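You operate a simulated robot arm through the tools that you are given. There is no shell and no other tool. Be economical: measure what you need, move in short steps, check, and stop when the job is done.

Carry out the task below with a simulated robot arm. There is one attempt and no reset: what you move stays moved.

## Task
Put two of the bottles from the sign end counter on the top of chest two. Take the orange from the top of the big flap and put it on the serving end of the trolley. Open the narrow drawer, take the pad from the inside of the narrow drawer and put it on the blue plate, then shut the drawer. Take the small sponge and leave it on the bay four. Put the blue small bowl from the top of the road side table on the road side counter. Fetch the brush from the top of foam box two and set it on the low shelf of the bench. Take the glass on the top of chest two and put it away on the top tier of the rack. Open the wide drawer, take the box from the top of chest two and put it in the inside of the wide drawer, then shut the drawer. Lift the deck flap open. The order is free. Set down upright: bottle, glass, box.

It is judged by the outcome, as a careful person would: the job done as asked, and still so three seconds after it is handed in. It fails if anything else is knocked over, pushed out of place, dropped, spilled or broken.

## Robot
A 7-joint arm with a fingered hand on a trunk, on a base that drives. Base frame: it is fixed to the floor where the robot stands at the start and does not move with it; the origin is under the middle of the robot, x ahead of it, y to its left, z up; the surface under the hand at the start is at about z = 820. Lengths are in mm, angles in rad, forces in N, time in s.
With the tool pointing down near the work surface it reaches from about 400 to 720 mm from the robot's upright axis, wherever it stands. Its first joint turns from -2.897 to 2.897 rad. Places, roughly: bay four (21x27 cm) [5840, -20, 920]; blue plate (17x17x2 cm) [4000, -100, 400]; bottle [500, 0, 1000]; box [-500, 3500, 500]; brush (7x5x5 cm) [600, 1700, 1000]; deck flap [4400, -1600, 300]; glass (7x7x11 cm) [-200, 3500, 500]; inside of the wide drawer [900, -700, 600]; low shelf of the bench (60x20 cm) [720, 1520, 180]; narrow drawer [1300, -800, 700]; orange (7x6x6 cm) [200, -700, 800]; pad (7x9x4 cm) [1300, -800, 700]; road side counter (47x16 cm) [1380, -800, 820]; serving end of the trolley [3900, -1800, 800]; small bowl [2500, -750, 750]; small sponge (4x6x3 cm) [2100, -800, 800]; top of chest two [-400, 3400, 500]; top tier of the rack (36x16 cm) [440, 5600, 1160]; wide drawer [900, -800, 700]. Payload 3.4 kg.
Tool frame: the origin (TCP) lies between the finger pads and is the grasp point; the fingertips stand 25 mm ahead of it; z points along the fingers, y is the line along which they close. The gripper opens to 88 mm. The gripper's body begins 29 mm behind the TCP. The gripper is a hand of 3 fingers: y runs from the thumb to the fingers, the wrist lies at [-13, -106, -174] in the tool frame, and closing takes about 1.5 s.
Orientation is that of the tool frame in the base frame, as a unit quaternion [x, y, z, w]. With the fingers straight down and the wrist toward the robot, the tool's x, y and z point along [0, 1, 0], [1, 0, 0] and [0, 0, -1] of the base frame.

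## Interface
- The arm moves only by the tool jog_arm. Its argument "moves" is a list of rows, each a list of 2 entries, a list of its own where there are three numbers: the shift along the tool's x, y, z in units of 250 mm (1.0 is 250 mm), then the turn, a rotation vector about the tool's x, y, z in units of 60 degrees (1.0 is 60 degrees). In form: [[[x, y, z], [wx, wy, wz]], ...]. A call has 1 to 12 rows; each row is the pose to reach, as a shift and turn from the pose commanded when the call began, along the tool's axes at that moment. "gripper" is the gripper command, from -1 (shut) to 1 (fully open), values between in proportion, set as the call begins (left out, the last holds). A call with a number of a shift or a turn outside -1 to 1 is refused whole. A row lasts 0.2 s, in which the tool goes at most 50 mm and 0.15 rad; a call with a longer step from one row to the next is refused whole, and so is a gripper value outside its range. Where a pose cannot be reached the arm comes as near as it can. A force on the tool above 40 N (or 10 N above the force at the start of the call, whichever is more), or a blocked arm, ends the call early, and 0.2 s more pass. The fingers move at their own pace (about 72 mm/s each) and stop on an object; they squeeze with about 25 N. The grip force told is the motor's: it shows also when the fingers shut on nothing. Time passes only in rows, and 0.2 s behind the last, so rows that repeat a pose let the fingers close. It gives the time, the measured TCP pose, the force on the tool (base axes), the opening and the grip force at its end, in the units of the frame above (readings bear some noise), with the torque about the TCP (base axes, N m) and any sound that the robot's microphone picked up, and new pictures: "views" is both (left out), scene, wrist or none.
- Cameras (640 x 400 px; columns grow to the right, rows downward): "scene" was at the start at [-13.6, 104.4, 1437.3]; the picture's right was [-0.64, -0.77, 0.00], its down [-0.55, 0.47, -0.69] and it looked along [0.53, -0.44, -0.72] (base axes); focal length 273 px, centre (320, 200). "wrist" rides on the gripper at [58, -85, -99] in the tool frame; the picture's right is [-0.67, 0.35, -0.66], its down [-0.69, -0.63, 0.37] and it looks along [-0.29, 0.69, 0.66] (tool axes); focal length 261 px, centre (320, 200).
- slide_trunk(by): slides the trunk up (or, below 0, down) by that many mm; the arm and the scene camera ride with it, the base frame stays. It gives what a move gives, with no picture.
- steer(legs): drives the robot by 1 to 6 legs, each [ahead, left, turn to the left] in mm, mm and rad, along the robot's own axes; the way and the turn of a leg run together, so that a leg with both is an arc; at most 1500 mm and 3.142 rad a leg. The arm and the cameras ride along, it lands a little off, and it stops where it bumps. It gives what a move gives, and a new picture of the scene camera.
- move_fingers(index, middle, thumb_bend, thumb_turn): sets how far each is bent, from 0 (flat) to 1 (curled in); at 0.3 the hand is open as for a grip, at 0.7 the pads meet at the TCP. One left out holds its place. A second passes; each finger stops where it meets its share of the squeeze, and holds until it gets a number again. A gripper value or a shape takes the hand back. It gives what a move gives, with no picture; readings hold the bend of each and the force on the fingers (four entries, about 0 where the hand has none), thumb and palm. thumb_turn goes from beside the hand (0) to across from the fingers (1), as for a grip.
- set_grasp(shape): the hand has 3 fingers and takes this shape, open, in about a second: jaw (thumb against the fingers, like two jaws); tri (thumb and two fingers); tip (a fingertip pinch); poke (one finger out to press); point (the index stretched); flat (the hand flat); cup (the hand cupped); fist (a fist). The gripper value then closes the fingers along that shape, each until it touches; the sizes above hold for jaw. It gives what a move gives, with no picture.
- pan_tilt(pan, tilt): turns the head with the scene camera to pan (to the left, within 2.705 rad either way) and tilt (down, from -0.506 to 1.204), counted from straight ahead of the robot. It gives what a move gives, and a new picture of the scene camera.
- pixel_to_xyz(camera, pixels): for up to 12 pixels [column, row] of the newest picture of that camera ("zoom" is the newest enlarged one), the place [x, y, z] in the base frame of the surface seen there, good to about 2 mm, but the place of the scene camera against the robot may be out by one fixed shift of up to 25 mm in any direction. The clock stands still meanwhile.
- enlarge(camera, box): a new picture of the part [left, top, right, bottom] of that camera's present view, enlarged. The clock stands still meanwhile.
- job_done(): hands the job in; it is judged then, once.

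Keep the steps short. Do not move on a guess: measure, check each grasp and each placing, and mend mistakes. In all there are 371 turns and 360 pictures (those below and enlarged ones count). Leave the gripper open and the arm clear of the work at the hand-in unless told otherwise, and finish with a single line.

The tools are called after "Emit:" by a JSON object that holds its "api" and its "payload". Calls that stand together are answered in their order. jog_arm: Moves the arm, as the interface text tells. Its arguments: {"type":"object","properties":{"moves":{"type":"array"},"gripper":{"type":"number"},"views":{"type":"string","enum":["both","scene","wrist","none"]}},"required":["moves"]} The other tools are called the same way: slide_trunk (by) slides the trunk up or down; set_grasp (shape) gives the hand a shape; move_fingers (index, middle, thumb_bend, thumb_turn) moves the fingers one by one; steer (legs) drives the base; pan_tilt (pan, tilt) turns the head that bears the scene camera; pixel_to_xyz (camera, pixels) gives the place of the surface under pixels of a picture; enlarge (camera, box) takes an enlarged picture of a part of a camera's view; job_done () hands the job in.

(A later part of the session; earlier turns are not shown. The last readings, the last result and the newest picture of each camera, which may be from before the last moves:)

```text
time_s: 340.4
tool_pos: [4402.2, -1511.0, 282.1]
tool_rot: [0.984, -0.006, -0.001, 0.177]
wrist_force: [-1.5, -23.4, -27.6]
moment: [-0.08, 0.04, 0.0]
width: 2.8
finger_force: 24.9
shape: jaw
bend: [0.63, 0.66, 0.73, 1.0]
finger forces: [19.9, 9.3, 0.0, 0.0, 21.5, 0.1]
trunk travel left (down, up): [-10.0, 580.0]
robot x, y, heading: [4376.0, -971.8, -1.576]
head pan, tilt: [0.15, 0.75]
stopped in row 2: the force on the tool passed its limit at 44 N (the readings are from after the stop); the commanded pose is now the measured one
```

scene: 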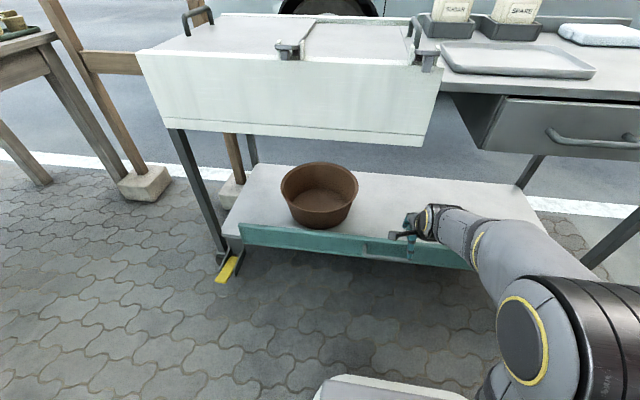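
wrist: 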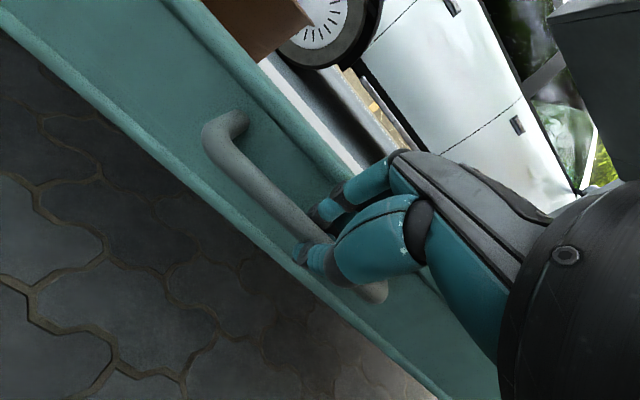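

Outward pull is stiff. I ease back, then test lifting straight up.

Emit:
{"api": "jog_arm", "payload": {"moves": [[[0, 0.02, 0.015], [0, 0, 0]], [[0, 0.02, 0.015], [0, 0, 0]]], "views": "none"}}

Emit:
{"api": "jog_arm", "payload": {"moves": [[[0, 0.02, -0.05], [0, 0, 0]], [[0, 0.04, -0.1], [0, 0, 0]], [[0, 0.04, -0.1], [0, 0, 0]]], "views": "wrist"}}

```text
time_s: 341.0
tool_pos: [4403.1, -1516.0, 282.6]
tool_rot: [0.984, -0.006, -0.002, 0.177]
wrist_force: [1.9, 1.3, -10.9]
moment: [0.03, 0.0, 0.0]
width: 3.8
finger_force: 25.0
shape: jaw
bend: [0.71, 0.71, 0.73, 1.0]
finger forces: [13.9, 5.5, 0.1, 0.1, 24.1, 0.0]
trunk travel left (down, up): [-10.0, 580.0]
robot x, y, heading: [4378.1, -976.6, -1.577]
head pan, tilt: [0.15, 0.75]
```

```text
time_s: 341.4
tool_pos: [4402.5, -1514.9, 283.4]
tool_rot: [0.985, -0.006, -0.002, 0.17]
wrist_force: [-1.1, -16.3, -30.9]
moment: [0.03, 0.0, -0.02]
width: 2.3
finger_force: 25.3
shape: jaw
bend: [0.65, 0.68, 0.72, 1.0]
finger forces: [20.1, 10.3, 0.0, 0.0, 23.2, 0.0]
trunk travel left (down, up): [-10.0, 580.0]
robot x, y, heading: [4379.7, -970.5, -1.575]
head pan, tilt: [0.15, 0.75]
stopped in row 1: the force on the tool passed its limit at 50 N (the readings are from after the stop); the commanded pose is now the measured one
```

wrist: 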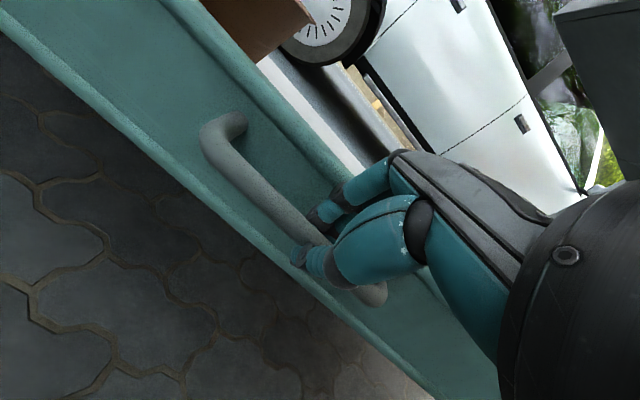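

Both stiff with quick steps. I try again slowly along an outward-and-up arc (2 mm per row).

Emit:
{"api": "jog_arm", "payload": {"moves": [[[0, -0.003, -0.008], [0, 0, 0]], [[0, -0.005, -0.016], [0, 0, 0]], [[0, -0.007, -0.024], [0, 0, 0]], [[0, -0.009, -0.032], [0, 0, 0]], [[0, -0.011, -0.04], [0, 0, 0]], [[0, -0.013, -0.048], [0, 0, 0]]], "views": "wrist"}}

```text
time_s: 341.8
tool_pos: [4401.8, -1515.0, 283.4]
tool_rot: [0.986, -0.005, -0.003, 0.169]
wrist_force: [0.6, -21.8, -33.2]
moment: [-0.02, -0.01, 0.02]
width: 2.2
finger_force: 24.9
shape: jaw
bend: [0.64, 0.67, 0.72, 1.0]
finger forces: [21.4, 10.9, 0.0, 0.1, 22.4, 0.0]
trunk travel left (down, up): [-10.0, 580.0]
robot x, y, heading: [4376.8, -968.8, -1.575]
head pan, tilt: [0.15, 0.75]
stopped in row 1: the force on the tool passed its limit at 48 N (the readings are from after the stop); the commanded pose is now the measured one
```

wrist: 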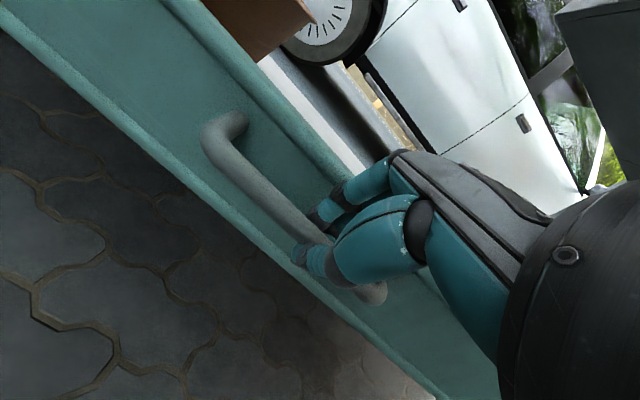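

Emit:
{"api": "jog_arm", "payload": {"moves": [[[0, 0.01, 0.012], [0, 0, 0]], [[0, 0.02, 0.024], [0, 0, 0]], [[0, 0.02, 0.03], [0, 0, 0]]], "views": "none"}}

Emit:
{"api": "jog_arm", "payload": {"moves": [[[0, -0.009, 0.001], [0, 0, 0]], [[0, -0.018, 0.002], [0, 0, 0]], [[0, -0.027, 0.003], [0, 0, 0]], [[0, -0.036, 0.004], [0, 0, 0]]], "views": "none"}}

```text
time_s: 342.6
tool_pos: [4402.1, -1520.6, 281.3]
tool_rot: [0.985, -0.006, -0.003, 0.17]
wrist_force: [2.8, 13.9, -5.0]
moment: [0.18, -0.01, -0.03]
width: 4.5
finger_force: 25.0
shape: jaw
bend: [0.72, 0.71, 0.72, 1.0]
finger forces: [10.8, 3.8, 0.0, 0.0, 25.1, 0.0]
trunk travel left (down, up): [-10.0, 580.0]
robot x, y, heading: [4375.0, -970.4, -1.579]
head pan, tilt: [0.15, 0.75]
```

```text
time_s: 343.6
tool_pos: [4402.7, -1514.1, 279.2]
tool_rot: [0.985, -0.005, -0.003, 0.173]
wrist_force: [0.0, -10.1, -3.4]
moment: [-0.07, 0.0, 0.02]
width: 4.5
finger_force: 25.3
shape: jaw
bend: [0.72, 0.71, 0.75, 1.0]
finger forces: [17.0, 6.2, 0.0, 0.1, 18.0, 0.0]
trunk travel left (down, up): [-10.0, 580.0]
robot x, y, heading: [4374.9, -973.1, -1.578]
head pan, tilt: [0.15, 0.75]
```

Emit:
{"api": "jog_arm", "payload": {"moves": [[[0, -0.009, 0.003], [0, 0, 0]], [[0, -0.018, 0.006], [0, 0, 0]], [[0, -0.027, 0.009], [0, 0, 0]], [[0, -0.036, 0.012], [0, 0, 0]], [[0, -0.045, 0.015], [0, 0, 0]], [[0, -0.054, 0.018], [0, 0, 0]]], "views": "scene"}}

```text
time_s: 345.0
tool_pos: [4401.4, -1501.9, 269.2]
tool_rot: [0.985, -0.006, -0.002, 0.172]
wrist_force: [0.1, -20.5, -13.6]
moment: [-0.19, -0.01, 0.0]
width: 4.1
finger_force: 25.0
shape: jaw
bend: [0.71, 0.71, 0.75, 1.0]
finger forces: [17.9, 7.1, 0.1, 0.1, 20.9, 0.0]
trunk travel left (down, up): [-10.0, 580.0]
robot x, y, heading: [4376.2, -969.8, -1.579]
head pan, tilt: [0.15, 0.75]
```

scene: 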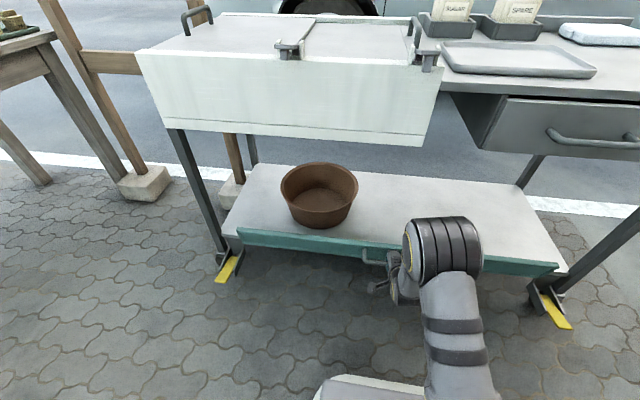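

Emit:
{"api": "jog_arm", "payload": {"moves": [[[0, -0.004, 0.001], [0, 0, 0]]], "views": "wrist"}}

Emit:
{"api": "pixel_to_xyz", "payload": {"camera": "wrist", "pixels": [[230, 160], [250, 190], [150, 110], [120, 150], [60, 60], [100, 40], [235, 80], [175, 15]]}}

```text
time_s: 345.4
tool_pos: [4402.5, -1501.3, 268.3]
tool_rot: [0.985, -0.005, -0.003, 0.171]
wrist_force: [-0.5, -22.3, -15.4]
moment: [-0.18, -0.02, -0.06]
width: 3.9
finger_force: 25.1
shape: jaw
bend: [0.71, 0.68, 0.74, 1.0]
finger forces: [18.4, 7.4, 0.0, 0.1, 20.9, 0.0]
trunk travel left (down, up): [-10.0, 580.0]
robot x, y, heading: [4377.6, -973.9, -1.575]
head pan, tilt: [0.15, 0.75]
```

wrist: 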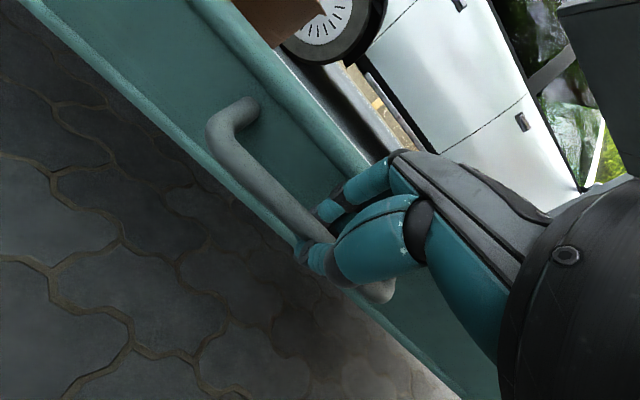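

```text
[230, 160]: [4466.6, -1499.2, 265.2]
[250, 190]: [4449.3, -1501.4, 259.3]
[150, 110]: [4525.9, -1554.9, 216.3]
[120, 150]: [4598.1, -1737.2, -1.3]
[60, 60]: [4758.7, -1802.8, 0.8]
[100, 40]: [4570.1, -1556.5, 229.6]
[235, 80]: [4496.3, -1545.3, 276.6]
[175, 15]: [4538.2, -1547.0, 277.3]
```

The flap does turn: it is hinged along its bottom edge and its top comes outward (now ~15°). I continue along that arc, turning the hand with it.

Emit:
{"api": "jog_arm", "payload": {"moves": [[[0, -0.02, 0.01], [-0.04, 0, 0]], [[0, -0.04, 0.02], [-0.08, 0, 0]], [[0, -0.058, 0.03], [-0.12, 0, 0]], [[0, -0.076, 0.04], [-0.16, 0, 0]], [[0, -0.092, 0.05], [-0.2, 0, 0]], [[0, -0.108, 0.06], [-0.24, 0, 0]], [[0, -0.123, 0.07], [-0.28, 0, 0]], [[0, -0.136, 0.08], [-0.32, 0, 0]]], "views": "wrist"}}

```text
time_s: 346.4
tool_pos: [4402.8, -1488.1, 253.7]
tool_rot: [0.968, -0.006, -0.003, 0.251]
wrist_force: [0.0, -25.5, -14.8]
moment: [-0.07, -0.03, 0.02]
width: 3.2
finger_force: 24.6
shape: jaw
bend: [0.71, 0.67, 0.74, 1.0]
finger forces: [18.6, 8.3, 0.0, 0.0, 21.4, 0.0]
trunk travel left (down, up): [-10.0, 580.0]
robot x, y, heading: [4379.3, -975.3, -1.576]
head pan, tilt: [0.15, 0.75]
stopped in row 4: the force on the tool passed its limit at 41 N (the readings are from after the stop); the commanded pose is now the measured one
```

wrist: 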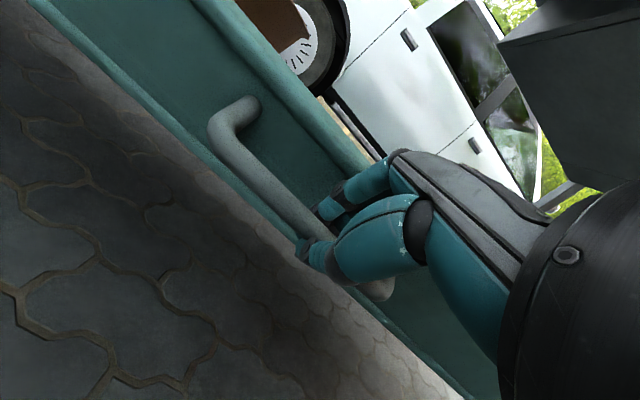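

Emit:
{"api": "pixel_to_xyz", "payload": {"camera": "wrist", "pixels": [[240, 160], [120, 90], [135, 100], [200, 70], [180, 10], [265, 80], [250, 60], [110, 30]]}}

```text
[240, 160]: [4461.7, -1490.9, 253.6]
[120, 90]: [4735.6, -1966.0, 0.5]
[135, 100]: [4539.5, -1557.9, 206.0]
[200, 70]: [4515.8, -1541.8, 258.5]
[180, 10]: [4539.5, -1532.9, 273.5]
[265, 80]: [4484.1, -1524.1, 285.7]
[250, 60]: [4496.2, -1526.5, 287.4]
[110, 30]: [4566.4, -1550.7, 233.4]
```

Emit:
{"api": "jog_arm", "payload": {"moves": [[[0, -0.008, 0.006], [-0.02, 0, 0]], [[0, -0.016, 0.013], [-0.05, 0, 0]], [[0, -0.024, 0.019], [-0.08, 0, 0]], [[0, -0.032, 0.025], [-0.11, 0, 0]], [[0, -0.04, 0.031], [-0.13, 0, 0]], [[0, -0.048, 0.037], [-0.15, 0, 0]], [[0, -0.056, 0.044], [-0.17, 0, 0]], [[0, -0.064, 0.05], [-0.19, 0, 0]], [[0, -0.07, 0.056], [-0.21, 0, 0]], [[0, -0.076, 0.062], [-0.23, 0, 0]]], "views": "wrist"}}

```text
time_s: 348.6
tool_pos: [4402.4, -1481.6, 232.9]
tool_rot: [0.932, -0.005, -0.005, 0.363]
wrist_force: [-0.4, -23.5, -8.1]
moment: [-0.07, -0.04, 0.01]
width: 3.1
finger_force: 24.7
shape: jaw
bend: [0.71, 0.67, 0.74, 1.0]
finger forces: [18.7, 8.4, 0.0, 0.0, 20.8, 0.0]
trunk travel left (down, up): [-10.0, 580.0]
robot x, y, heading: [4376.4, -970.1, -1.58]
head pan, tilt: [0.15, 0.75]
stopped in row 10: the force on the tool passed its limit at 40 N (the readings are from after the stop); the commanded pose is now the measured one
```

wrist: 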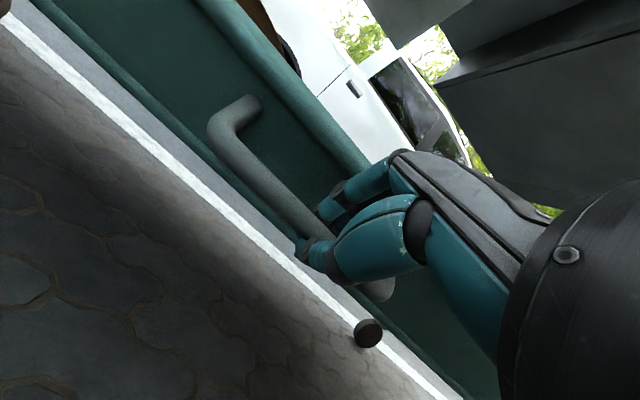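

It follows well (hand tilt now 42°). I continue along the computed arc about the bottom hinge, 20° per call.

Emit:
{"api": "jog_arm", "payload": {"moves": [[[0, -0.022, 0.002], [-0.028, 0, 0]], [[0, -0.034, 0.0045], [-0.057, 0, 0]], [[0, -0.045, 0.007], [-0.085, 0, 0]], [[0, -0.055, 0.01], [-0.113, 0, 0]], [[0, -0.064, 0.013], [-0.142, 0, 0]], [[0, -0.074, 0.017], [-0.17, 0, 0]], [[0, -0.083, 0.021], [-0.198, 0, 0]], [[0, -0.092, 0.025], [-0.227, 0, 0]], [[0, -0.101, 0.029], [-0.255, 0, 0]], [[0, -0.11, 0.034], [-0.283, 0, 0]], [[0, -0.119, 0.039], [-0.312, 0, 0]], [[0, -0.128, 0.044], [-0.34, 0, 0]]], "views": "both"}}

```text
time_s: 349.0
tool_pos: [4402.3, -1480.7, 229.8]
tool_rot: [0.926, -0.005, -0.004, 0.379]
wrist_force: [0.6, -24.5, -8.8]
moment: [0.01, -0.03, 0.01]
width: 3.0
finger_force: 25.1
shape: jaw
bend: [0.71, 0.68, 0.74, 1.0]
finger forces: [19.7, 9.1, 0.0, 0.0, 20.2, 0.0]
trunk travel left (down, up): [-10.0, 580.0]
robot x, y, heading: [4377.0, -970.2, -1.578]
head pan, tilt: [0.15, 0.75]
stopped in row 2: the force on the tool passed its limit at 42 N (the readings are from after the stop); the commanded pose is now the measured one
```

scene: 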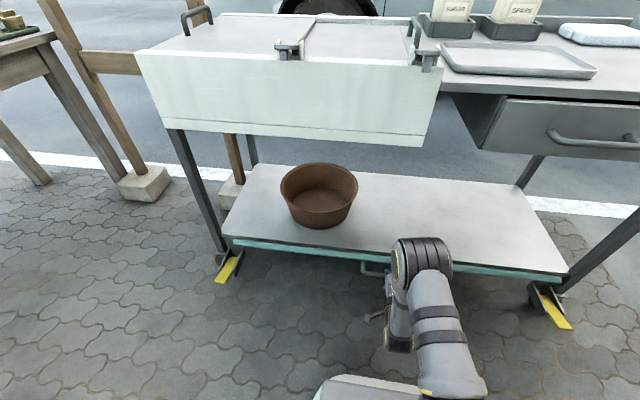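
wrist: 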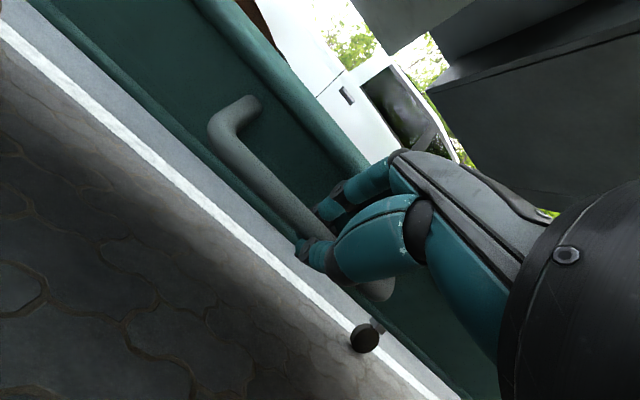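

Scene view agrees: the flap now leans outward about 40°. I continue without the extra lead.

Emit:
{"api": "jog_arm", "payload": {"moves": [[[0, -0.008, 0.002], [-0.028, 0, 0]], [[0, -0.017, 0.004], [-0.057, 0, 0]], [[0, -0.026, 0.006], [-0.085, 0, 0]], [[0, -0.035, 0.008], [-0.113, 0, 0]], [[0, -0.044, 0.01], [-0.142, 0, 0]], [[0, -0.054, 0.013], [-0.17, 0, 0]], [[0, -0.063, 0.016], [-0.198, 0, 0]], [[0, -0.072, 0.02], [-0.227, 0, 0]], [[0, -0.081, 0.024], [-0.255, 0, 0]], [[0, -0.09, 0.028], [-0.283, 0, 0]], [[0, -0.099, 0.032], [-0.312, 0, 0]], [[0, -0.108, 0.036], [-0.34, 0, 0]]], "views": "wrist"}}

```text
time_s: 349.7
tool_pos: [4401.9, -1480.3, 228.5]
tool_rot: [0.913, -0.005, -0.004, 0.407]
wrist_force: [1.4, -24.6, -7.9]
moment: [0.01, -0.03, 0.01]
width: 2.8
finger_force: 24.9
shape: jaw
bend: [0.71, 0.68, 0.74, 1.0]
finger forces: [20.0, 9.5, 0.0, 0.0, 19.9, 0.0]
trunk travel left (down, up): [-10.0, 580.0]
robot x, y, heading: [4375.9, -969.4, -1.575]
head pan, tilt: [0.15, 0.75]
stopped in row 3: the force on the tool passed its limit at 42 N (the readings are from after the stop); the commanded pose is now the measured one
```

wrist: 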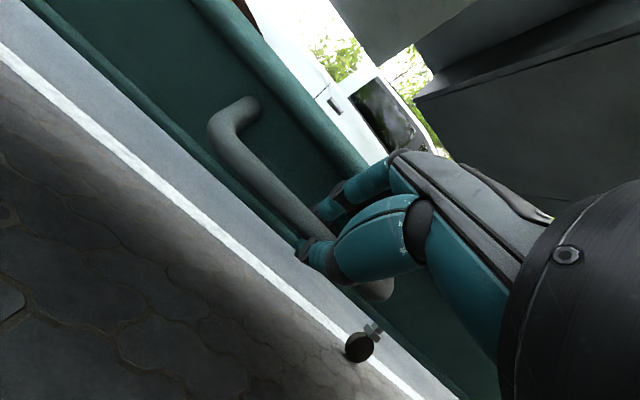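

From the track, the hinge is at about (y −1567, z 217) and the tangent is now straight down. I pull downward 30 mm while turning 18°.

Emit:
{"api": "jog_arm", "payload": {"moves": [[[0, -0.009, 0.008], [-0.03, 0, 0]], [[0, -0.018, 0.016], [-0.06, 0, 0]], [[0, -0.027, 0.024], [-0.09, 0, 0]], [[0, -0.036, 0.032], [-0.12, 0, 0]], [[0, -0.045, 0.04], [-0.15, 0, 0]], [[0, -0.054, 0.05], [-0.18, 0, 0]], [[0, -0.063, 0.06], [-0.21, 0, 0]], [[0, -0.072, 0.07], [-0.24, 0, 0]], [[0, -0.08, 0.079], [-0.27, 0, 0]], [[0, -0.088, 0.088], [-0.3, 0, 0]]], "views": "wrist"}}

```text
time_s: 351.9
tool_pos: [4401.7, -1480.0, 196.6]
tool_rot: [0.839, -0.004, -0.005, 0.544]
wrist_force: [0.1, -12.1, 0.6]
moment: [-0.02, -0.03, 0.04]
width: 3.7
finger_force: 24.3
shape: jaw
bend: [0.71, 0.69, 0.74, 1.0]
finger forces: [17.3, 6.7, 0.1, 0.0, 20.0, 0.0]
trunk travel left (down, up): [-10.0, 580.0]
robot x, y, heading: [4376.8, -975.0, -1.576]
head pan, tilt: [0.15, 0.75]
```

wrist: 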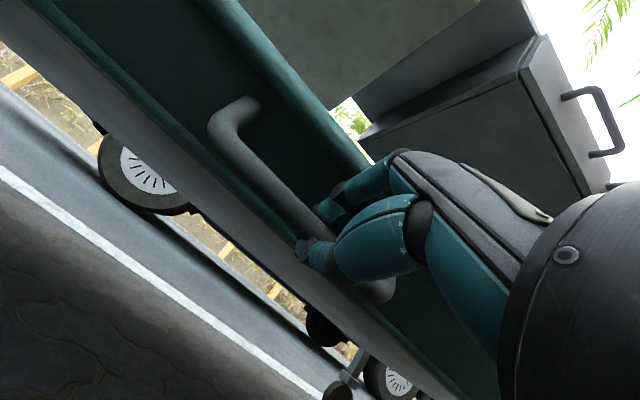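

Moving freely now (flap ≈65°, 12 N). I continue ~20° more along the arc without turning the hand (to keep the wrist off the floor).

Emit:
{"api": "jog_arm", "payload": {"moves": [[[0, -0.011, 0.008], [0, 0, 0]], [[0, -0.022, 0.017], [0, 0, 0]], [[0, -0.033, 0.027], [-0.02, 0, 0]], [[0, -0.044, 0.038], [-0.04, 0, 0]], [[0, -0.054, 0.05], [-0.06, 0, 0]], [[0, -0.064, 0.063], [-0.08, 0, 0]], [[0, -0.074, 0.077], [-0.09, 0, 0]], [[0, -0.084, 0.092], [-0.1, 0, 0]]], "views": "both"}}

```text
time_s: 353.7
tool_pos: [4401.5, -1491.7, 167.0]
tool_rot: [0.81, -0.004, -0.005, 0.587]
wrist_force: [3.5, -0.1, -1.1]
moment: [-0.01, -0.02, 0.07]
width: 3.9
finger_force: 25.4
shape: jaw
bend: [0.72, 0.71, 0.75, 1.0]
finger forces: [8.7, 4.0, 0.0, 0.0, 20.4, 0.0]
trunk travel left (down, up): [-10.0, 580.0]
robot x, y, heading: [4375.6, -973.3, -1.577]
head pan, tilt: [0.15, 0.75]
```

scene: 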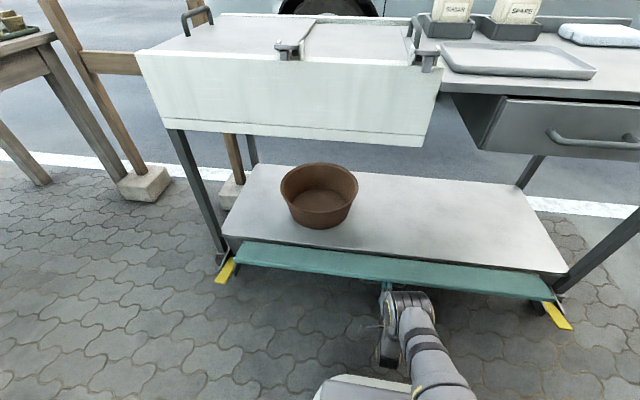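
wrist: 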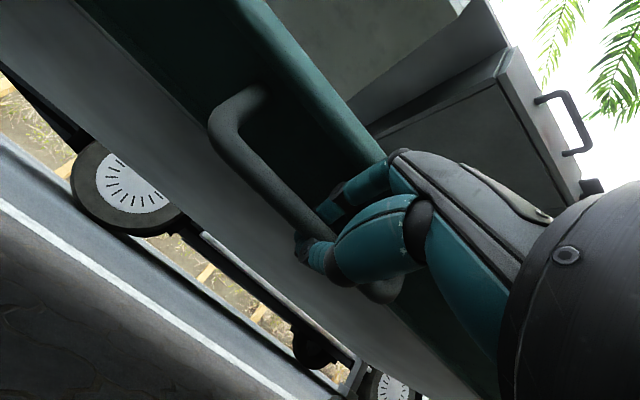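

The flap is now about level, as an extension of the deck. I go ~10° further to feel for its stop.

Emit:
{"api": "jog_arm", "payload": {"moves": [[[0, -0.009, 0.012], [0, 0, 0]], [[0, -0.017, 0.025], [0, 0, 0]], [[0, -0.025, 0.039], [0, 0, 0]], [[0, -0.033, 0.053], [0, 0, 0]]], "views": "none"}}

Emit:
{"api": "enlarge", "payload": {"camera": "scene", "box": [200, 200, 600, 340]}}

Emit:
{"api": "pixel_to_xyz", "payload": {"camera": "scene", "pixels": [[240, 248], [237, 262], [300, 254], [300, 270], [480, 275], [480, 290], [545, 280], [540, 298]]}}

```text
time_s: 354.7
tool_pos: [4401.1, -1502.7, 158.1]
tool_rot: [0.809, -0.004, -0.005, 0.588]
wrist_force: [0.0, -0.5, 15.1]
moment: [0.04, -0.11, -0.02]
width: 3.7
finger_force: 24.7
shape: jaw
bend: [0.72, 0.72, 0.76, 1.0]
finger forces: [11.5, 0.1, 0.0, 0.0, 0.1, 0.0]
trunk travel left (down, up): [-10.0, 580.0]
robot x, y, heading: [4379.6, -974.4, -1.576]
head pan, tilt: [0.15, 0.75]
```

```text
1.60 times, centred on (400, 270) of scene
```

zoom: 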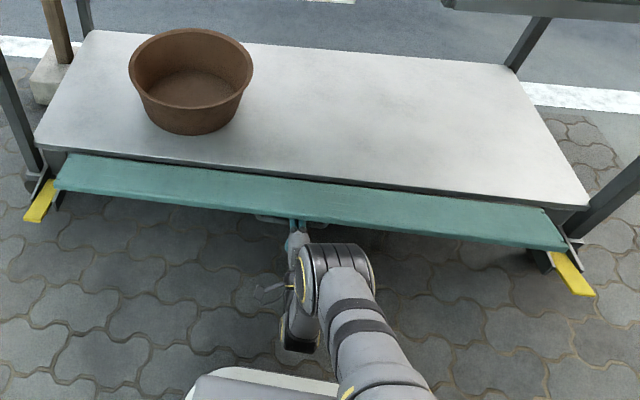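

```text
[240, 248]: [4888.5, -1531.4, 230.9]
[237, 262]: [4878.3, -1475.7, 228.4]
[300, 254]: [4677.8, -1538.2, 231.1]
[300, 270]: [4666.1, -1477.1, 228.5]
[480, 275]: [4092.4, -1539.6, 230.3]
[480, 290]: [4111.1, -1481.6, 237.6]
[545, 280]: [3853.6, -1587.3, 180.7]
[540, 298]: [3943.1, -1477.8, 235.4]
```

Force rose to 15 N upward: it rests at its stop, level (top z≈221). I relax 3 mm, release a little, and withdraw straight back (+y).

Emit:
{"api": "jog_arm", "payload": {"moves": [[[0, 0.012, -0.004], [0, 0, 0]], [[0, 0.012, -0.004], [0, 0, 0]], [[0, 0.012, -0.004], [0, 0, 0]], [[0, 0.012, -0.004], [0, 0, 0]]], "gripper": -0.4, "views": "wrist"}}

```text
time_s: 355.7
tool_pos: [4401.8, -1502.8, 159.5]
tool_rot: [0.81, -0.004, -0.005, 0.587]
wrist_force: [-0.1, 0.6, 0.3]
moment: [-0.01, 0.0, -0.01]
width: 25.9
finger_force: 0.0
shape: jaw
bend: [0.74, 0.54, 0.74, 1.0]
finger forces: [0.0, 0.0, 0.0, 0.0, 0.0, 0.0]
trunk travel left (down, up): [-10.0, 580.0]
robot x, y, heading: [4375.7, -973.4, -1.579]
head pan, tilt: [0.15, 0.75]
```

wrist: 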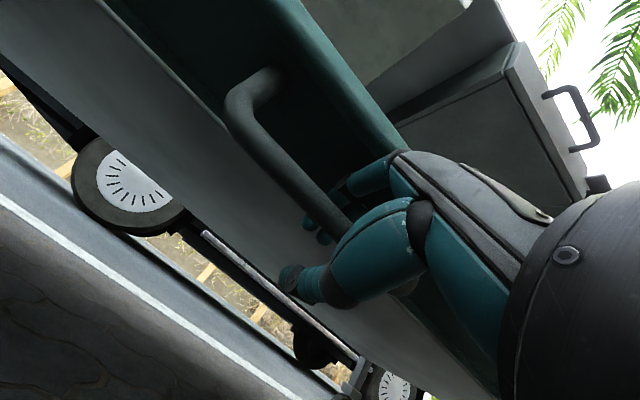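

Emit:
{"api": "steer", "payload": {"legs": [[-200, 0, 0]]}}

Emit:
{"api": "jog_arm", "payload": {"moves": [[[0, 0.1, -0.03], [0.1, 0, 0]], [[0, 0.2, -0.07], [0.23, 0, 0]], [[0, 0.3, -0.1], [0.36, 0, 0]], [[0, 0.4, -0.13], [0.49, 0, 0]], [[0, 0.5, -0.16], [0.62, 0, 0]], [[0, 0.6, -0.2], [0.75, 0, 0]], [[0, 0.7, -0.23], [0.88, 0, 0]]], "views": "both"}}

```text
time_s: 357.3
tool_pos: [4403.2, -1301.5, 159.5]
tool_rot: [0.81, -0.004, -0.005, 0.586]
wrist_force: [0.3, 0.4, 0.3]
moment: [-0.02, 0.02, 0.04]
width: 26.2
finger_force: 0.1
shape: jaw
bend: [0.74, 0.53, 0.74, 1.0]
finger forces: [0.0, 0.0, 0.1, 0.0, 0.1, 0.0]
trunk travel left (down, up): [-10.0, 580.0]
robot x, y, heading: [4377.9, -770.8, -1.579]
head pan, tilt: [0.15, 0.75]
```

scene: 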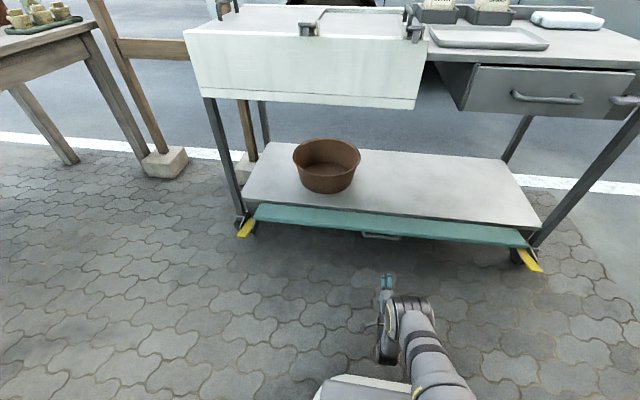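

```text
time_s: 358.9
tool_pos: [4403.3, -1301.8, 344.9]
tool_rot: [0.986, -0.007, -0.003, 0.165]
wrist_force: [-0.2, -0.3, 0.3]
moment: [0.01, -0.02, 0.0]
width: 26.1
finger_force: 0.0
shape: jaw
bend: [0.74, 0.53, 0.74, 1.0]
finger forces: [0.0, 0.1, 0.0, 0.0, 0.0, 0.0]
trunk travel left (down, up): [-10.0, 580.0]
robot x, y, heading: [4375.6, -773.2, -1.574]
head pan, tilt: [0.15, 0.75]
```

scene: 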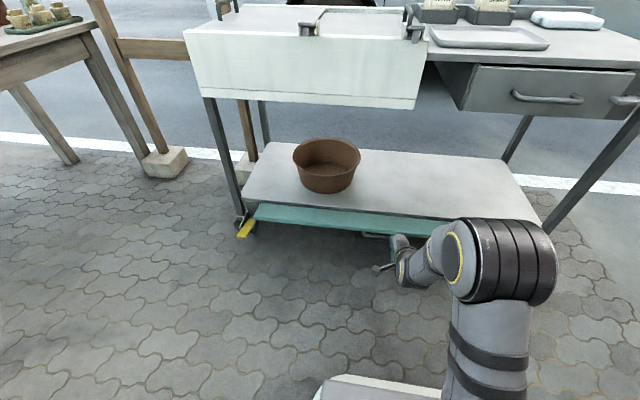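
wrist: 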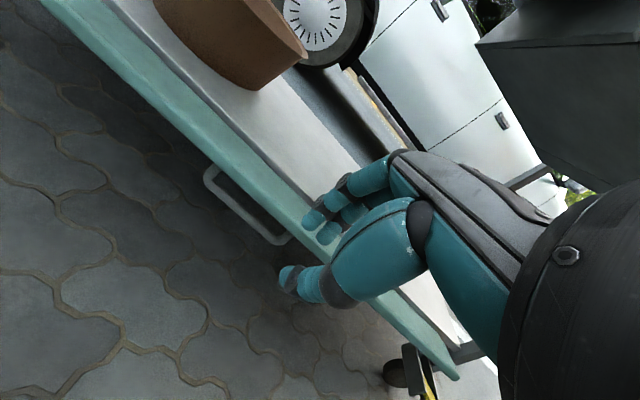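

The flap stays open and level. Next the small sponge: I straighten the hand, raise high, and drive west to the road-side table.

Emit:
{"api": "jog_arm", "payload": {"moves": [[[0, 0.05, -0.15], [0.11, 0, 0]], [[0, 0.1, -0.3], [0.22, 0, 0]], [[0, 0.15, -0.45], [0.317, 0, 0]], [[0, 0.17, -0.6], [0.317, 0, 0]], [[0, 0.2, -0.75], [0.317, 0, 0]]], "gripper": 1, "views": "none"}}

Emit:
{"api": "slide_trunk", "payload": {"by": 400}}

Emit:
{"api": "slide_trunk", "payload": {"by": 175}}

Emit:
{"api": "steer", "payload": {"legs": [[0, 0, -1.57], [955, 0, 0], [0, 480, 0], [1245, 0, 0], [0, 100, 0], [75, 0, -1.57]]}}

```text
time_s: 360.1
tool_pos: [4403.2, -1286.2, 536.8]
tool_rot: [1.0, -0.007, -0.002, 0.0]
wrist_force: [0.1, 0.3, 0.3]
moment: [0.0, 0.01, -0.03]
width: 87.3
finger_force: 0.1
shape: jaw
bend: [0.3, 0.3, 0.3, 0.98]
finger forces: [0.0, 0.1, 0.0, 0.1, 0.0, 0.1]
trunk travel left (down, up): [-10.0, 580.0]
robot x, y, heading: [4380.4, -771.2, -1.578]
head pan, tilt: [0.15, 0.75]
```

```text
time_s: 363.9
tool_pos: [4404.3, -1285.3, 936.8]
tool_rot: [1.0, -0.007, -0.002, 0.001]
wrist_force: [-0.7, 0.4, -0.3]
moment: [-0.03, 0.0, 0.02]
width: 87.7
finger_force: 0.1
shape: jaw
bend: [0.3, 0.3, 0.3, 0.98]
finger forces: [0.0, 0.1, 0.0, 0.0, 0.0, 0.0]
trunk travel left (down, up): [-410.0, 180.0]
robot x, y, heading: [4377.8, -774.5, -1.575]
head pan, tilt: [0.15, 0.75]
```

```text
time_s: 365.9
tool_pos: [4405.1, -1286.6, 1110.7]
tool_rot: [1.0, -0.005, -0.002, 0.0]
wrist_force: [-0.6, 0.5, 0.1]
moment: [0.0, 0.01, 0.02]
width: 87.8
finger_force: 0.0
shape: jaw
bend: [0.3, 0.3, 0.3, 0.98]
finger forces: [0.0, 0.0, 0.1, 0.0, 0.0, 0.0]
trunk travel left (down, up): [-585.0, 5.0]
robot x, y, heading: [4377.6, -770.3, -1.574]
head pan, tilt: [0.15, 0.75]
```

```text
time_s: 374.4
tool_pos: [2944.4, -772.9, 1111.5]
tool_rot: [-0.701, 0.713, 0.002, 0.001]
wrist_force: [-0.4, -0.3, 0.5]
moment: [0.01, 0.01, -0.04]
width: 87.7
finger_force: 0.0
shape: jaw
bend: [0.3, 0.3, 0.3, 0.98]
finger forces: [0.0, 0.0, 0.0, 0.1, 0.1, 0.1]
trunk travel left (down, up): [-585.0, 5.0]
robot x, y, heading: [3459.5, -748.3, 3.127]
head pan, tilt: [0.15, 0.75]
stopped in leg 2: the robot was blocked; the commanded pose is now the measured one
```

scene: 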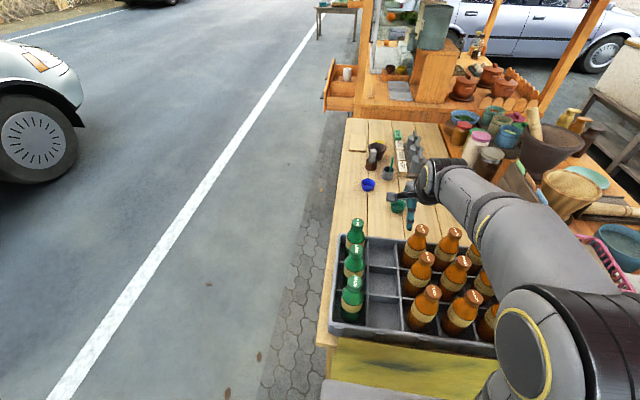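

The base met the cloth-hung table end (x≈3215); nothing seems displaced. I back 50 mm, go round south of it.

Emit:
{"api": "steer", "payload": {"legs": [[-50, 0, 0], [0, 500, 0.012], [1320, 0, 0], [0, 100, 0], [60, 0, -1.57]]}}

Emit:
{"api": "jog_arm", "payload": {"moves": [[[0, 0, 0], [0, 0, 0]]], "views": "wrist"}}

```text
time_s: 388.8
tool_pos: [2121.6, -783.2, 1111.1]
tool_rot: [0.018, 1.0, 0.0, 0.001]
wrist_force: [-0.2, 0.1, 0.0]
moment: [-0.02, -0.02, 0.01]
width: 88.0
finger_force: 0.1
shape: jaw
bend: [0.3, 0.3, 0.3, 0.98]
finger forces: [0.0, 0.0, 0.1, 0.0, 0.1, 0.1]
trunk travel left (down, up): [-585.0, 5.0]
robot x, y, heading: [2135.7, -1297.7, 1.541]
head pan, tilt: [0.15, 0.75]
```

scene: 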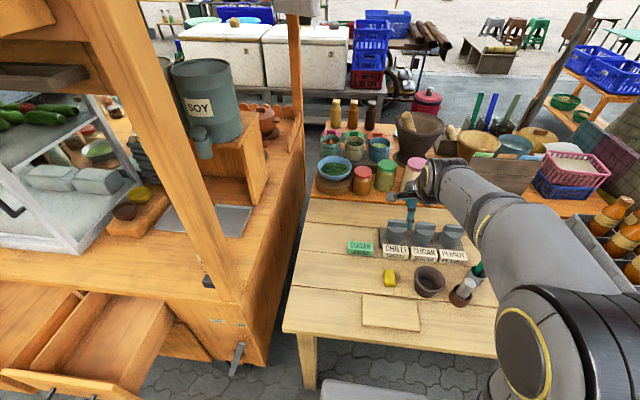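

```text
time_s: 389.1
tool_pos: [2121.1, -782.8, 1111.6]
tool_rot: [0.018, 1.0, 0.0, 0.001]
wrist_force: [0.4, -0.1, -0.7]
moment: [0.0, 0.02, 0.0]
width: 87.6
finger_force: 0.1
shape: jaw
bend: [0.3, 0.3, 0.3, 0.98]
finger forces: [0.1, 0.1, 0.0, 0.0, 0.1, 0.0]
trunk travel left (down, up): [-585.0, 5.0]
robot x, y, heading: [2138.9, -1298.0, 1.539]
head pan, tilt: [0.15, 0.75]
```

wrist: 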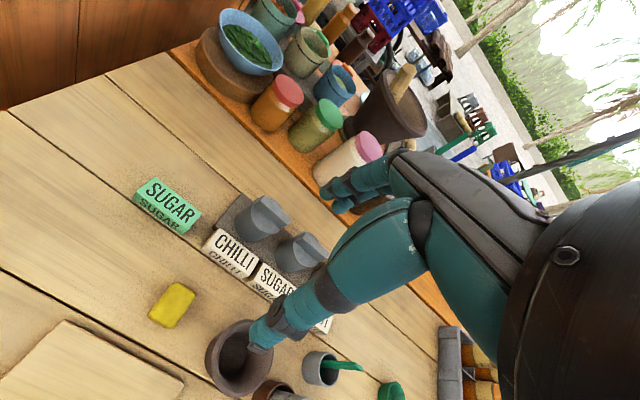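

I see the yellow small sponge at wrist (172,305). Measuring it and its neighbours.

Emit:
{"api": "enlarge", "payload": {"camera": "wrist", "box": [130, 260, 230, 350]}}

Emit:
{"api": "pixel_to_xyz", "payload": {"camera": "wrist", "pixels": [[172, 303], [175, 286], [193, 297], [168, 325], [152, 312], [225, 245], [228, 335], [210, 365], [140, 280], [165, 190]]}}

```text
4.44 times, centred on (180, 305) of wrist
```

zoom: 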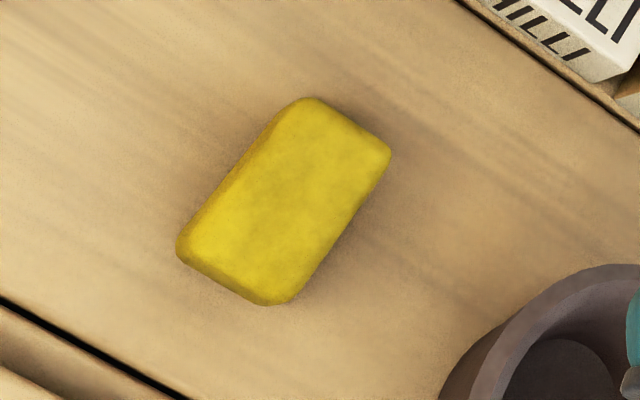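

```text
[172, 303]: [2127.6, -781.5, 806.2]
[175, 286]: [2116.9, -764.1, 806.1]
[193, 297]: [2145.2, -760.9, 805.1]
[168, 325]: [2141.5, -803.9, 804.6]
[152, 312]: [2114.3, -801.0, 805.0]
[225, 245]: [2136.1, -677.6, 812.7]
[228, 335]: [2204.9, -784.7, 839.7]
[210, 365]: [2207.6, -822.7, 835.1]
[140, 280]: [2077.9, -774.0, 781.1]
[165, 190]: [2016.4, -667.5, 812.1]
```

Emit:
{"api": "pixel_to_xyz", "payload": {"camera": "wrist", "pixels": [[110, 345], [150, 362], [180, 380], [62, 322], [120, 360]]}}

Emit:
{"api": "jog_arm", "payload": {"moves": [[[0, 0, 0.19], [0, 0, 0]], [[0, 0, 0.38], [0, 0, 0]], [[0, 0, 0.57], [0, 0, 0]], [[0, 0, 0.76], [0, 0, 0]], [[-0.036, 0, 0.9], [0, 0, 0]]], "gripper": 0.75, "views": "wrist"}}

```text
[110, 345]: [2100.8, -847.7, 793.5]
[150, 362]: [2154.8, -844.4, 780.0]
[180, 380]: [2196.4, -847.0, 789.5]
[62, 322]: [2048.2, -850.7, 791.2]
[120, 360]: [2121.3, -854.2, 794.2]
```

```text
time_s: 390.4
tool_pos: [2133.6, -783.4, 886.0]
tool_rot: [0.018, 1.0, 0.001, 0.002]
wrist_force: [0.3, 0.5, 0.3]
moment: [-0.02, -0.01, -0.01]
width: 77.1
finger_force: 0.0
shape: jaw
bend: [0.28, 0.32, 0.39, 0.98]
finger forces: [0.0, 0.1, 0.0, 0.0, 0.0, 0.0]
trunk travel left (down, up): [-585.0, 5.0]
robot x, y, heading: [2133.8, -1297.1, 1.543]
head pan, tilt: [0.15, 0.75]
```

wrist: 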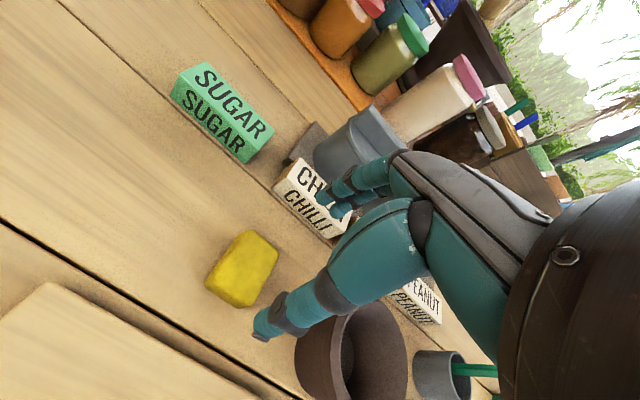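

Emit:
{"api": "jog_arm", "payload": {"moves": [[[0.018, 0.004, 0.12], [0, 0, 0]], [[0.018, 0.004, 0.22], [0, 0, 0]], [[0.018, 0.004, 0.28], [0, 0, 0]], [[0.018, 0.004, 0.312], [0, 0, 0]]], "views": "none"}}

Emit:
{"api": "jog_arm", "payload": {"moves": [[[0, 0, 0], [0, 0, 0]], [[0, 0, 0], [0, 0, 0]], [[0, 0, 0], [0, 0, 0]], [[0, 0, 0], [0, 0, 0]], [[0, 0, 0], [0, 0, 0]], [[0, 0, -0.1], [0, 0, 0]], [[0, 0, -0.28], [0, 0, 0]], [[0, 0, -0.46], [0, 0, 0]]], "gripper": -1, "views": "wrist"}}

```text
time_s: 391.4
tool_pos: [2127.7, -782.3, 808.8]
tool_rot: [0.018, 1.0, 0.001, 0.001]
wrist_force: [0.4, -0.5, 0.0]
moment: [-0.04, -0.01, -0.01]
width: 77.4
finger_force: 0.1
shape: jaw
bend: [0.28, 0.32, 0.39, 0.98]
finger forces: [0.0, 0.0, 0.0, 0.1, 0.0, 0.0]
trunk travel left (down, up): [-585.0, 5.0]
robot x, y, heading: [2136.3, -1298.9, 1.542]
head pan, tilt: [0.15, 0.75]
```

```text
time_s: 393.1
tool_pos: [2128.7, -783.2, 923.6]
tool_rot: [0.019, 1.0, 0.0, 0.002]
wrist_force: [-0.2, -0.2, -0.4]
moment: [-0.01, 0.02, 0.03]
width: 45.8
finger_force: 24.4
shape: jaw
bend: [0.74, 0.45, 0.67, 1.0]
finger forces: [14.9, 8.0, 0.0, 0.1, 22.8, 0.1]
trunk travel left (down, up): [-585.0, 5.0]
robot x, y, heading: [2136.9, -1294.9, 1.54]
head pan, tilt: [0.15, 0.75]
```

wrist: 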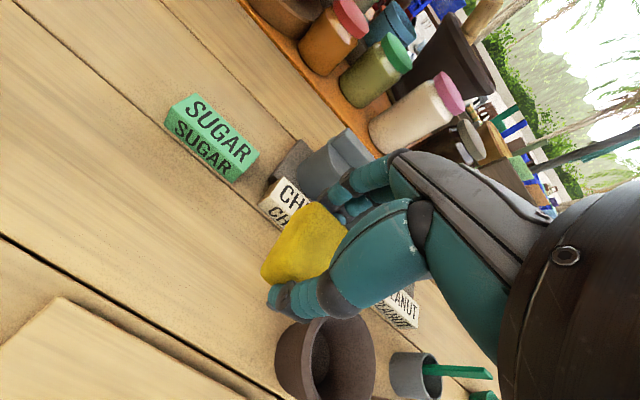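

Sponge held. I raise it, then drive along the gap (y≈−1200) eastward.

Emit:
{"api": "jog_arm", "payload": {"moves": [[[0, 0, -0.19], [0, 0, 0]], [[0, 0, -0.38], [0, 0, 0]], [[0, 0, -0.57], [0, 0, 0]], [[0, 0, -0.75], [0, 0, 0]]], "views": "none"}}

Emit:
{"api": "steer", "payload": {"legs": [[0, 0, -1.545], [0, 100, 0], [1380, 0, 0], [1330, 0, 0]]}}

```text
time_s: 394.1
tool_pos: [2127.4, -782.9, 1111.7]
tool_rot: [0.019, 1.0, -0.001, 0.003]
wrist_force: [0.3, -0.5, 0.1]
moment: [-0.02, -0.01, 0.01]
width: 45.5
finger_force: 24.8
shape: jaw
bend: [0.74, 0.45, 0.67, 1.0]
finger forces: [14.9, 8.0, 0.0, 0.0, 22.6, 0.0]
trunk travel left (down, up): [-585.0, 5.0]
robot x, y, heading: [2136.7, -1297.0, 1.541]
head pan, tilt: [0.15, 0.75]
```

```text
time_s: 411.9
tool_pos: [5372.7, -1173.5, 1110.7]
tool_rot: [0.709, 0.706, -0.001, 0.001]
wrist_force: [0.6, -1.0, -0.4]
moment: [0.03, 0.0, 0.0]
width: 45.1
finger_force: 25.5
shape: jaw
bend: [0.74, 0.45, 0.67, 1.0]
finger forces: [14.6, 7.9, 0.0, 0.0, 22.5, 0.0]
trunk travel left (down, up): [-585.0, 5.0]
robot x, y, heading: [4858.6, -1195.7, -0.0]
head pan, tilt: [0.15, 0.75]
```

scene: 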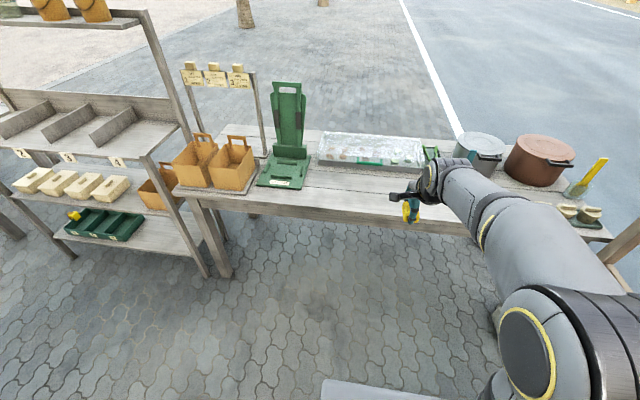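

I measure bay four (between the last divider at (115,125) and the post) and the upper shelf.

Emit:
{"api": "pixel_to_xyz", "payload": {"camera": "scene", "pixels": [[140, 135], [160, 128], [118, 150], [117, 162], [115, 122], [150, 105], [70, 14], [120, 24], [165, 120], [60, 130], [210, 270], [205, 190]]}}

Emit:
{"api": "steer", "payload": {"legs": [[0, 0, 1.57], [0, -110, 0], [1080, 0, 0], [0, 0, -1.57]]}}

```text
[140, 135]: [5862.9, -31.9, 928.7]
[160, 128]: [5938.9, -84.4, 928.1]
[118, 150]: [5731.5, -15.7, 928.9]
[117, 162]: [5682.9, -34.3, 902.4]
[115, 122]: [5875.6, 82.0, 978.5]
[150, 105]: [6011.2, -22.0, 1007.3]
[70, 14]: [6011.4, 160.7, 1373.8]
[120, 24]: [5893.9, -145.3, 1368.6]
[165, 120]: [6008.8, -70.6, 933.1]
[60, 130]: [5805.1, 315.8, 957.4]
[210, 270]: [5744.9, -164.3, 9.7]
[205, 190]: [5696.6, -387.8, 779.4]
```

```text
time_s: 413.6
tool_pos: [5336.4, -1009.3, 1111.3]
tool_rot: [0.588, 0.809, -0.001, 0.001]
wrist_force: [-0.2, -0.2, -0.3]
moment: [-0.02, -0.02, -0.02]
width: 45.4
finger_force: 25.0
shape: jaw
bend: [0.74, 0.45, 0.67, 1.0]
finger forces: [14.7, 7.8, 0.0, 0.0, 22.6, 0.0]
trunk travel left (down, up): [-585.0, 5.0]
robot x, y, heading: [4862.5, -1194.5, 0.323]
head pan, tilt: [0.15, 0.75]
stopped in leg 1: the robot was blocked; the commanded pose is now the measured one
```

scene: 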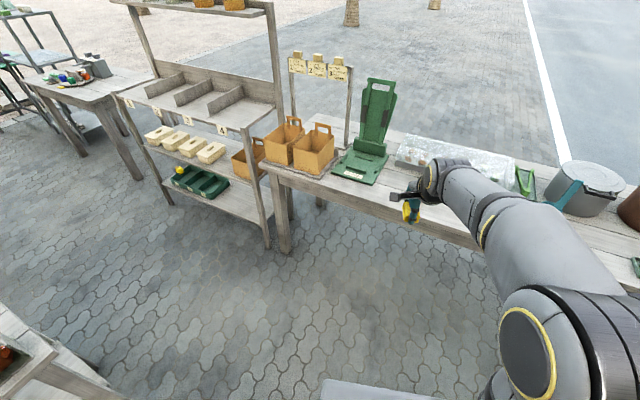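

The base corner touched the opened flap's edge while turning. I first move away north, then turn and proceed.

Emit:
{"api": "steer", "payload": {"legs": [[80, 170, 0], [0, 0, 1.247], [0, -110, 0], [920, 0, 0], [0, 0, -1.57]]}}

Emit:
{"api": "pan_tilt", "payload": {"pan": -2.3, "tilt": 0.55}}

```text
time_s: 425.0
tool_pos: [5170.0, 387.2, 1111.5]
tool_rot: [0.2, 0.98, 0.0, 0.002]
wrist_force: [0.1, 0.5, 0.5]
moment: [-0.01, -0.02, 0.03]
width: 45.1
finger_force: 24.9
shape: jaw
bend: [0.74, 0.45, 0.67, 1.0]
finger forces: [14.5, 7.8, 0.1, 0.0, 22.5, 0.0]
trunk travel left (down, up): [-585.0, 5.0]
robot x, y, heading: [4991.3, -92.5, 1.175]
head pan, tilt: [0.15, 0.75]
stopped in leg 5: the robot was blocked; the commanded pose is now the measured one
```

scene: 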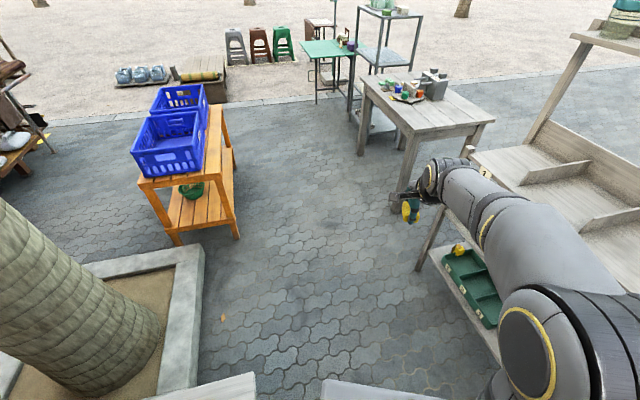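

```text
time_s: 427.2
tool_pos: [5168.6, 386.9, 1111.1]
tool_rot: [0.199, 0.98, -0.001, 0.002]
wrist_force: [-1.2, 0.1, 0.8]
moment: [-0.01, 0.0, -0.01]
width: 45.1
finger_force: 25.2
shape: jaw
bend: [0.74, 0.45, 0.67, 1.0]
finger forces: [14.5, 7.8, 0.0, 0.2, 22.3, 0.0]
trunk travel left (down, up): [-585.0, 5.0]
robot x, y, heading: [4992.7, -97.6, 1.174]
head pan, tilt: [-2.3, 0.55]
```

scene: 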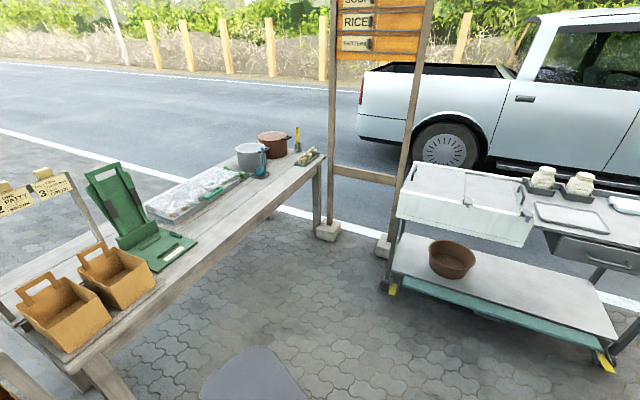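

The rear corner met something (likely the lime table's leg). I move 80 mm away east, then finish the turn, and check that table.

Emit:
{"api": "steer", "payload": {"legs": [[35, -85, 0], [0, 0, -1.175]]}}

Emit:
{"api": "pan_tilt", "payload": {"pan": 2.5, "tilt": 0.7}}

```text
time_s: 431.3
tool_pos: [5598.7, -75.3, 1111.6]
tool_rot: [0.711, 0.704, -0.001, 0.001]
wrist_force: [-0.3, -0.6, -0.3]
moment: [0.02, 0.0, -0.01]
width: 44.7
finger_force: 24.5
shape: jaw
bend: [0.74, 0.45, 0.68, 1.0]
finger forces: [14.4, 7.8, 0.0, 0.0, 22.1, 0.0]
trunk travel left (down, up): [-585.0, 5.0]
robot x, y, heading: [5082.2, -96.6, -0.005]
head pan, tilt: [-2.3, 0.55]
```

scene: 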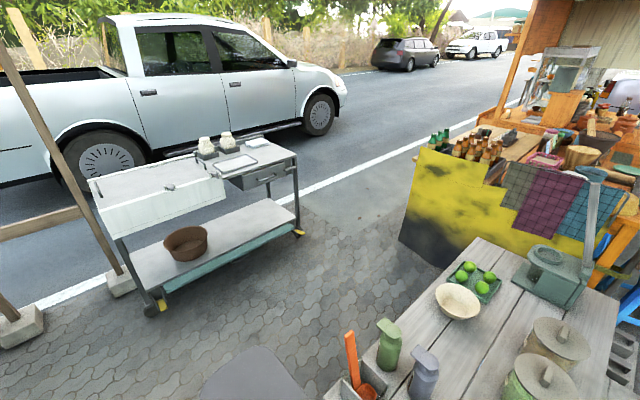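

```text
time_s: 435.1
tool_pos: [5599.8, -74.6, 1111.8]
tool_rot: [0.711, 0.703, -0.002, 0.001]
wrist_force: [-1.1, -0.3, 0.0]
moment: [-0.04, 0.03, 0.03]
width: 45.0
finger_force: 25.3
shape: jaw
bend: [0.74, 0.45, 0.68, 1.0]
finger forces: [14.5, 7.6, 0.0, 0.0, 22.2, 0.0]
trunk travel left (down, up): [-585.0, 5.0]
robot x, y, heading: [5082.1, -94.8, -0.001]
head pan, tilt: [2.499, 0.7]
```

scene: 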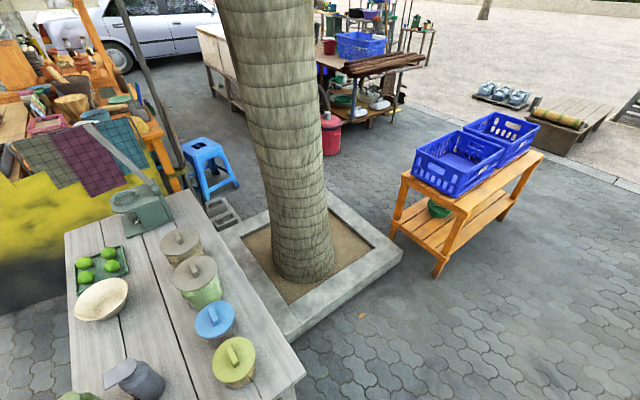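

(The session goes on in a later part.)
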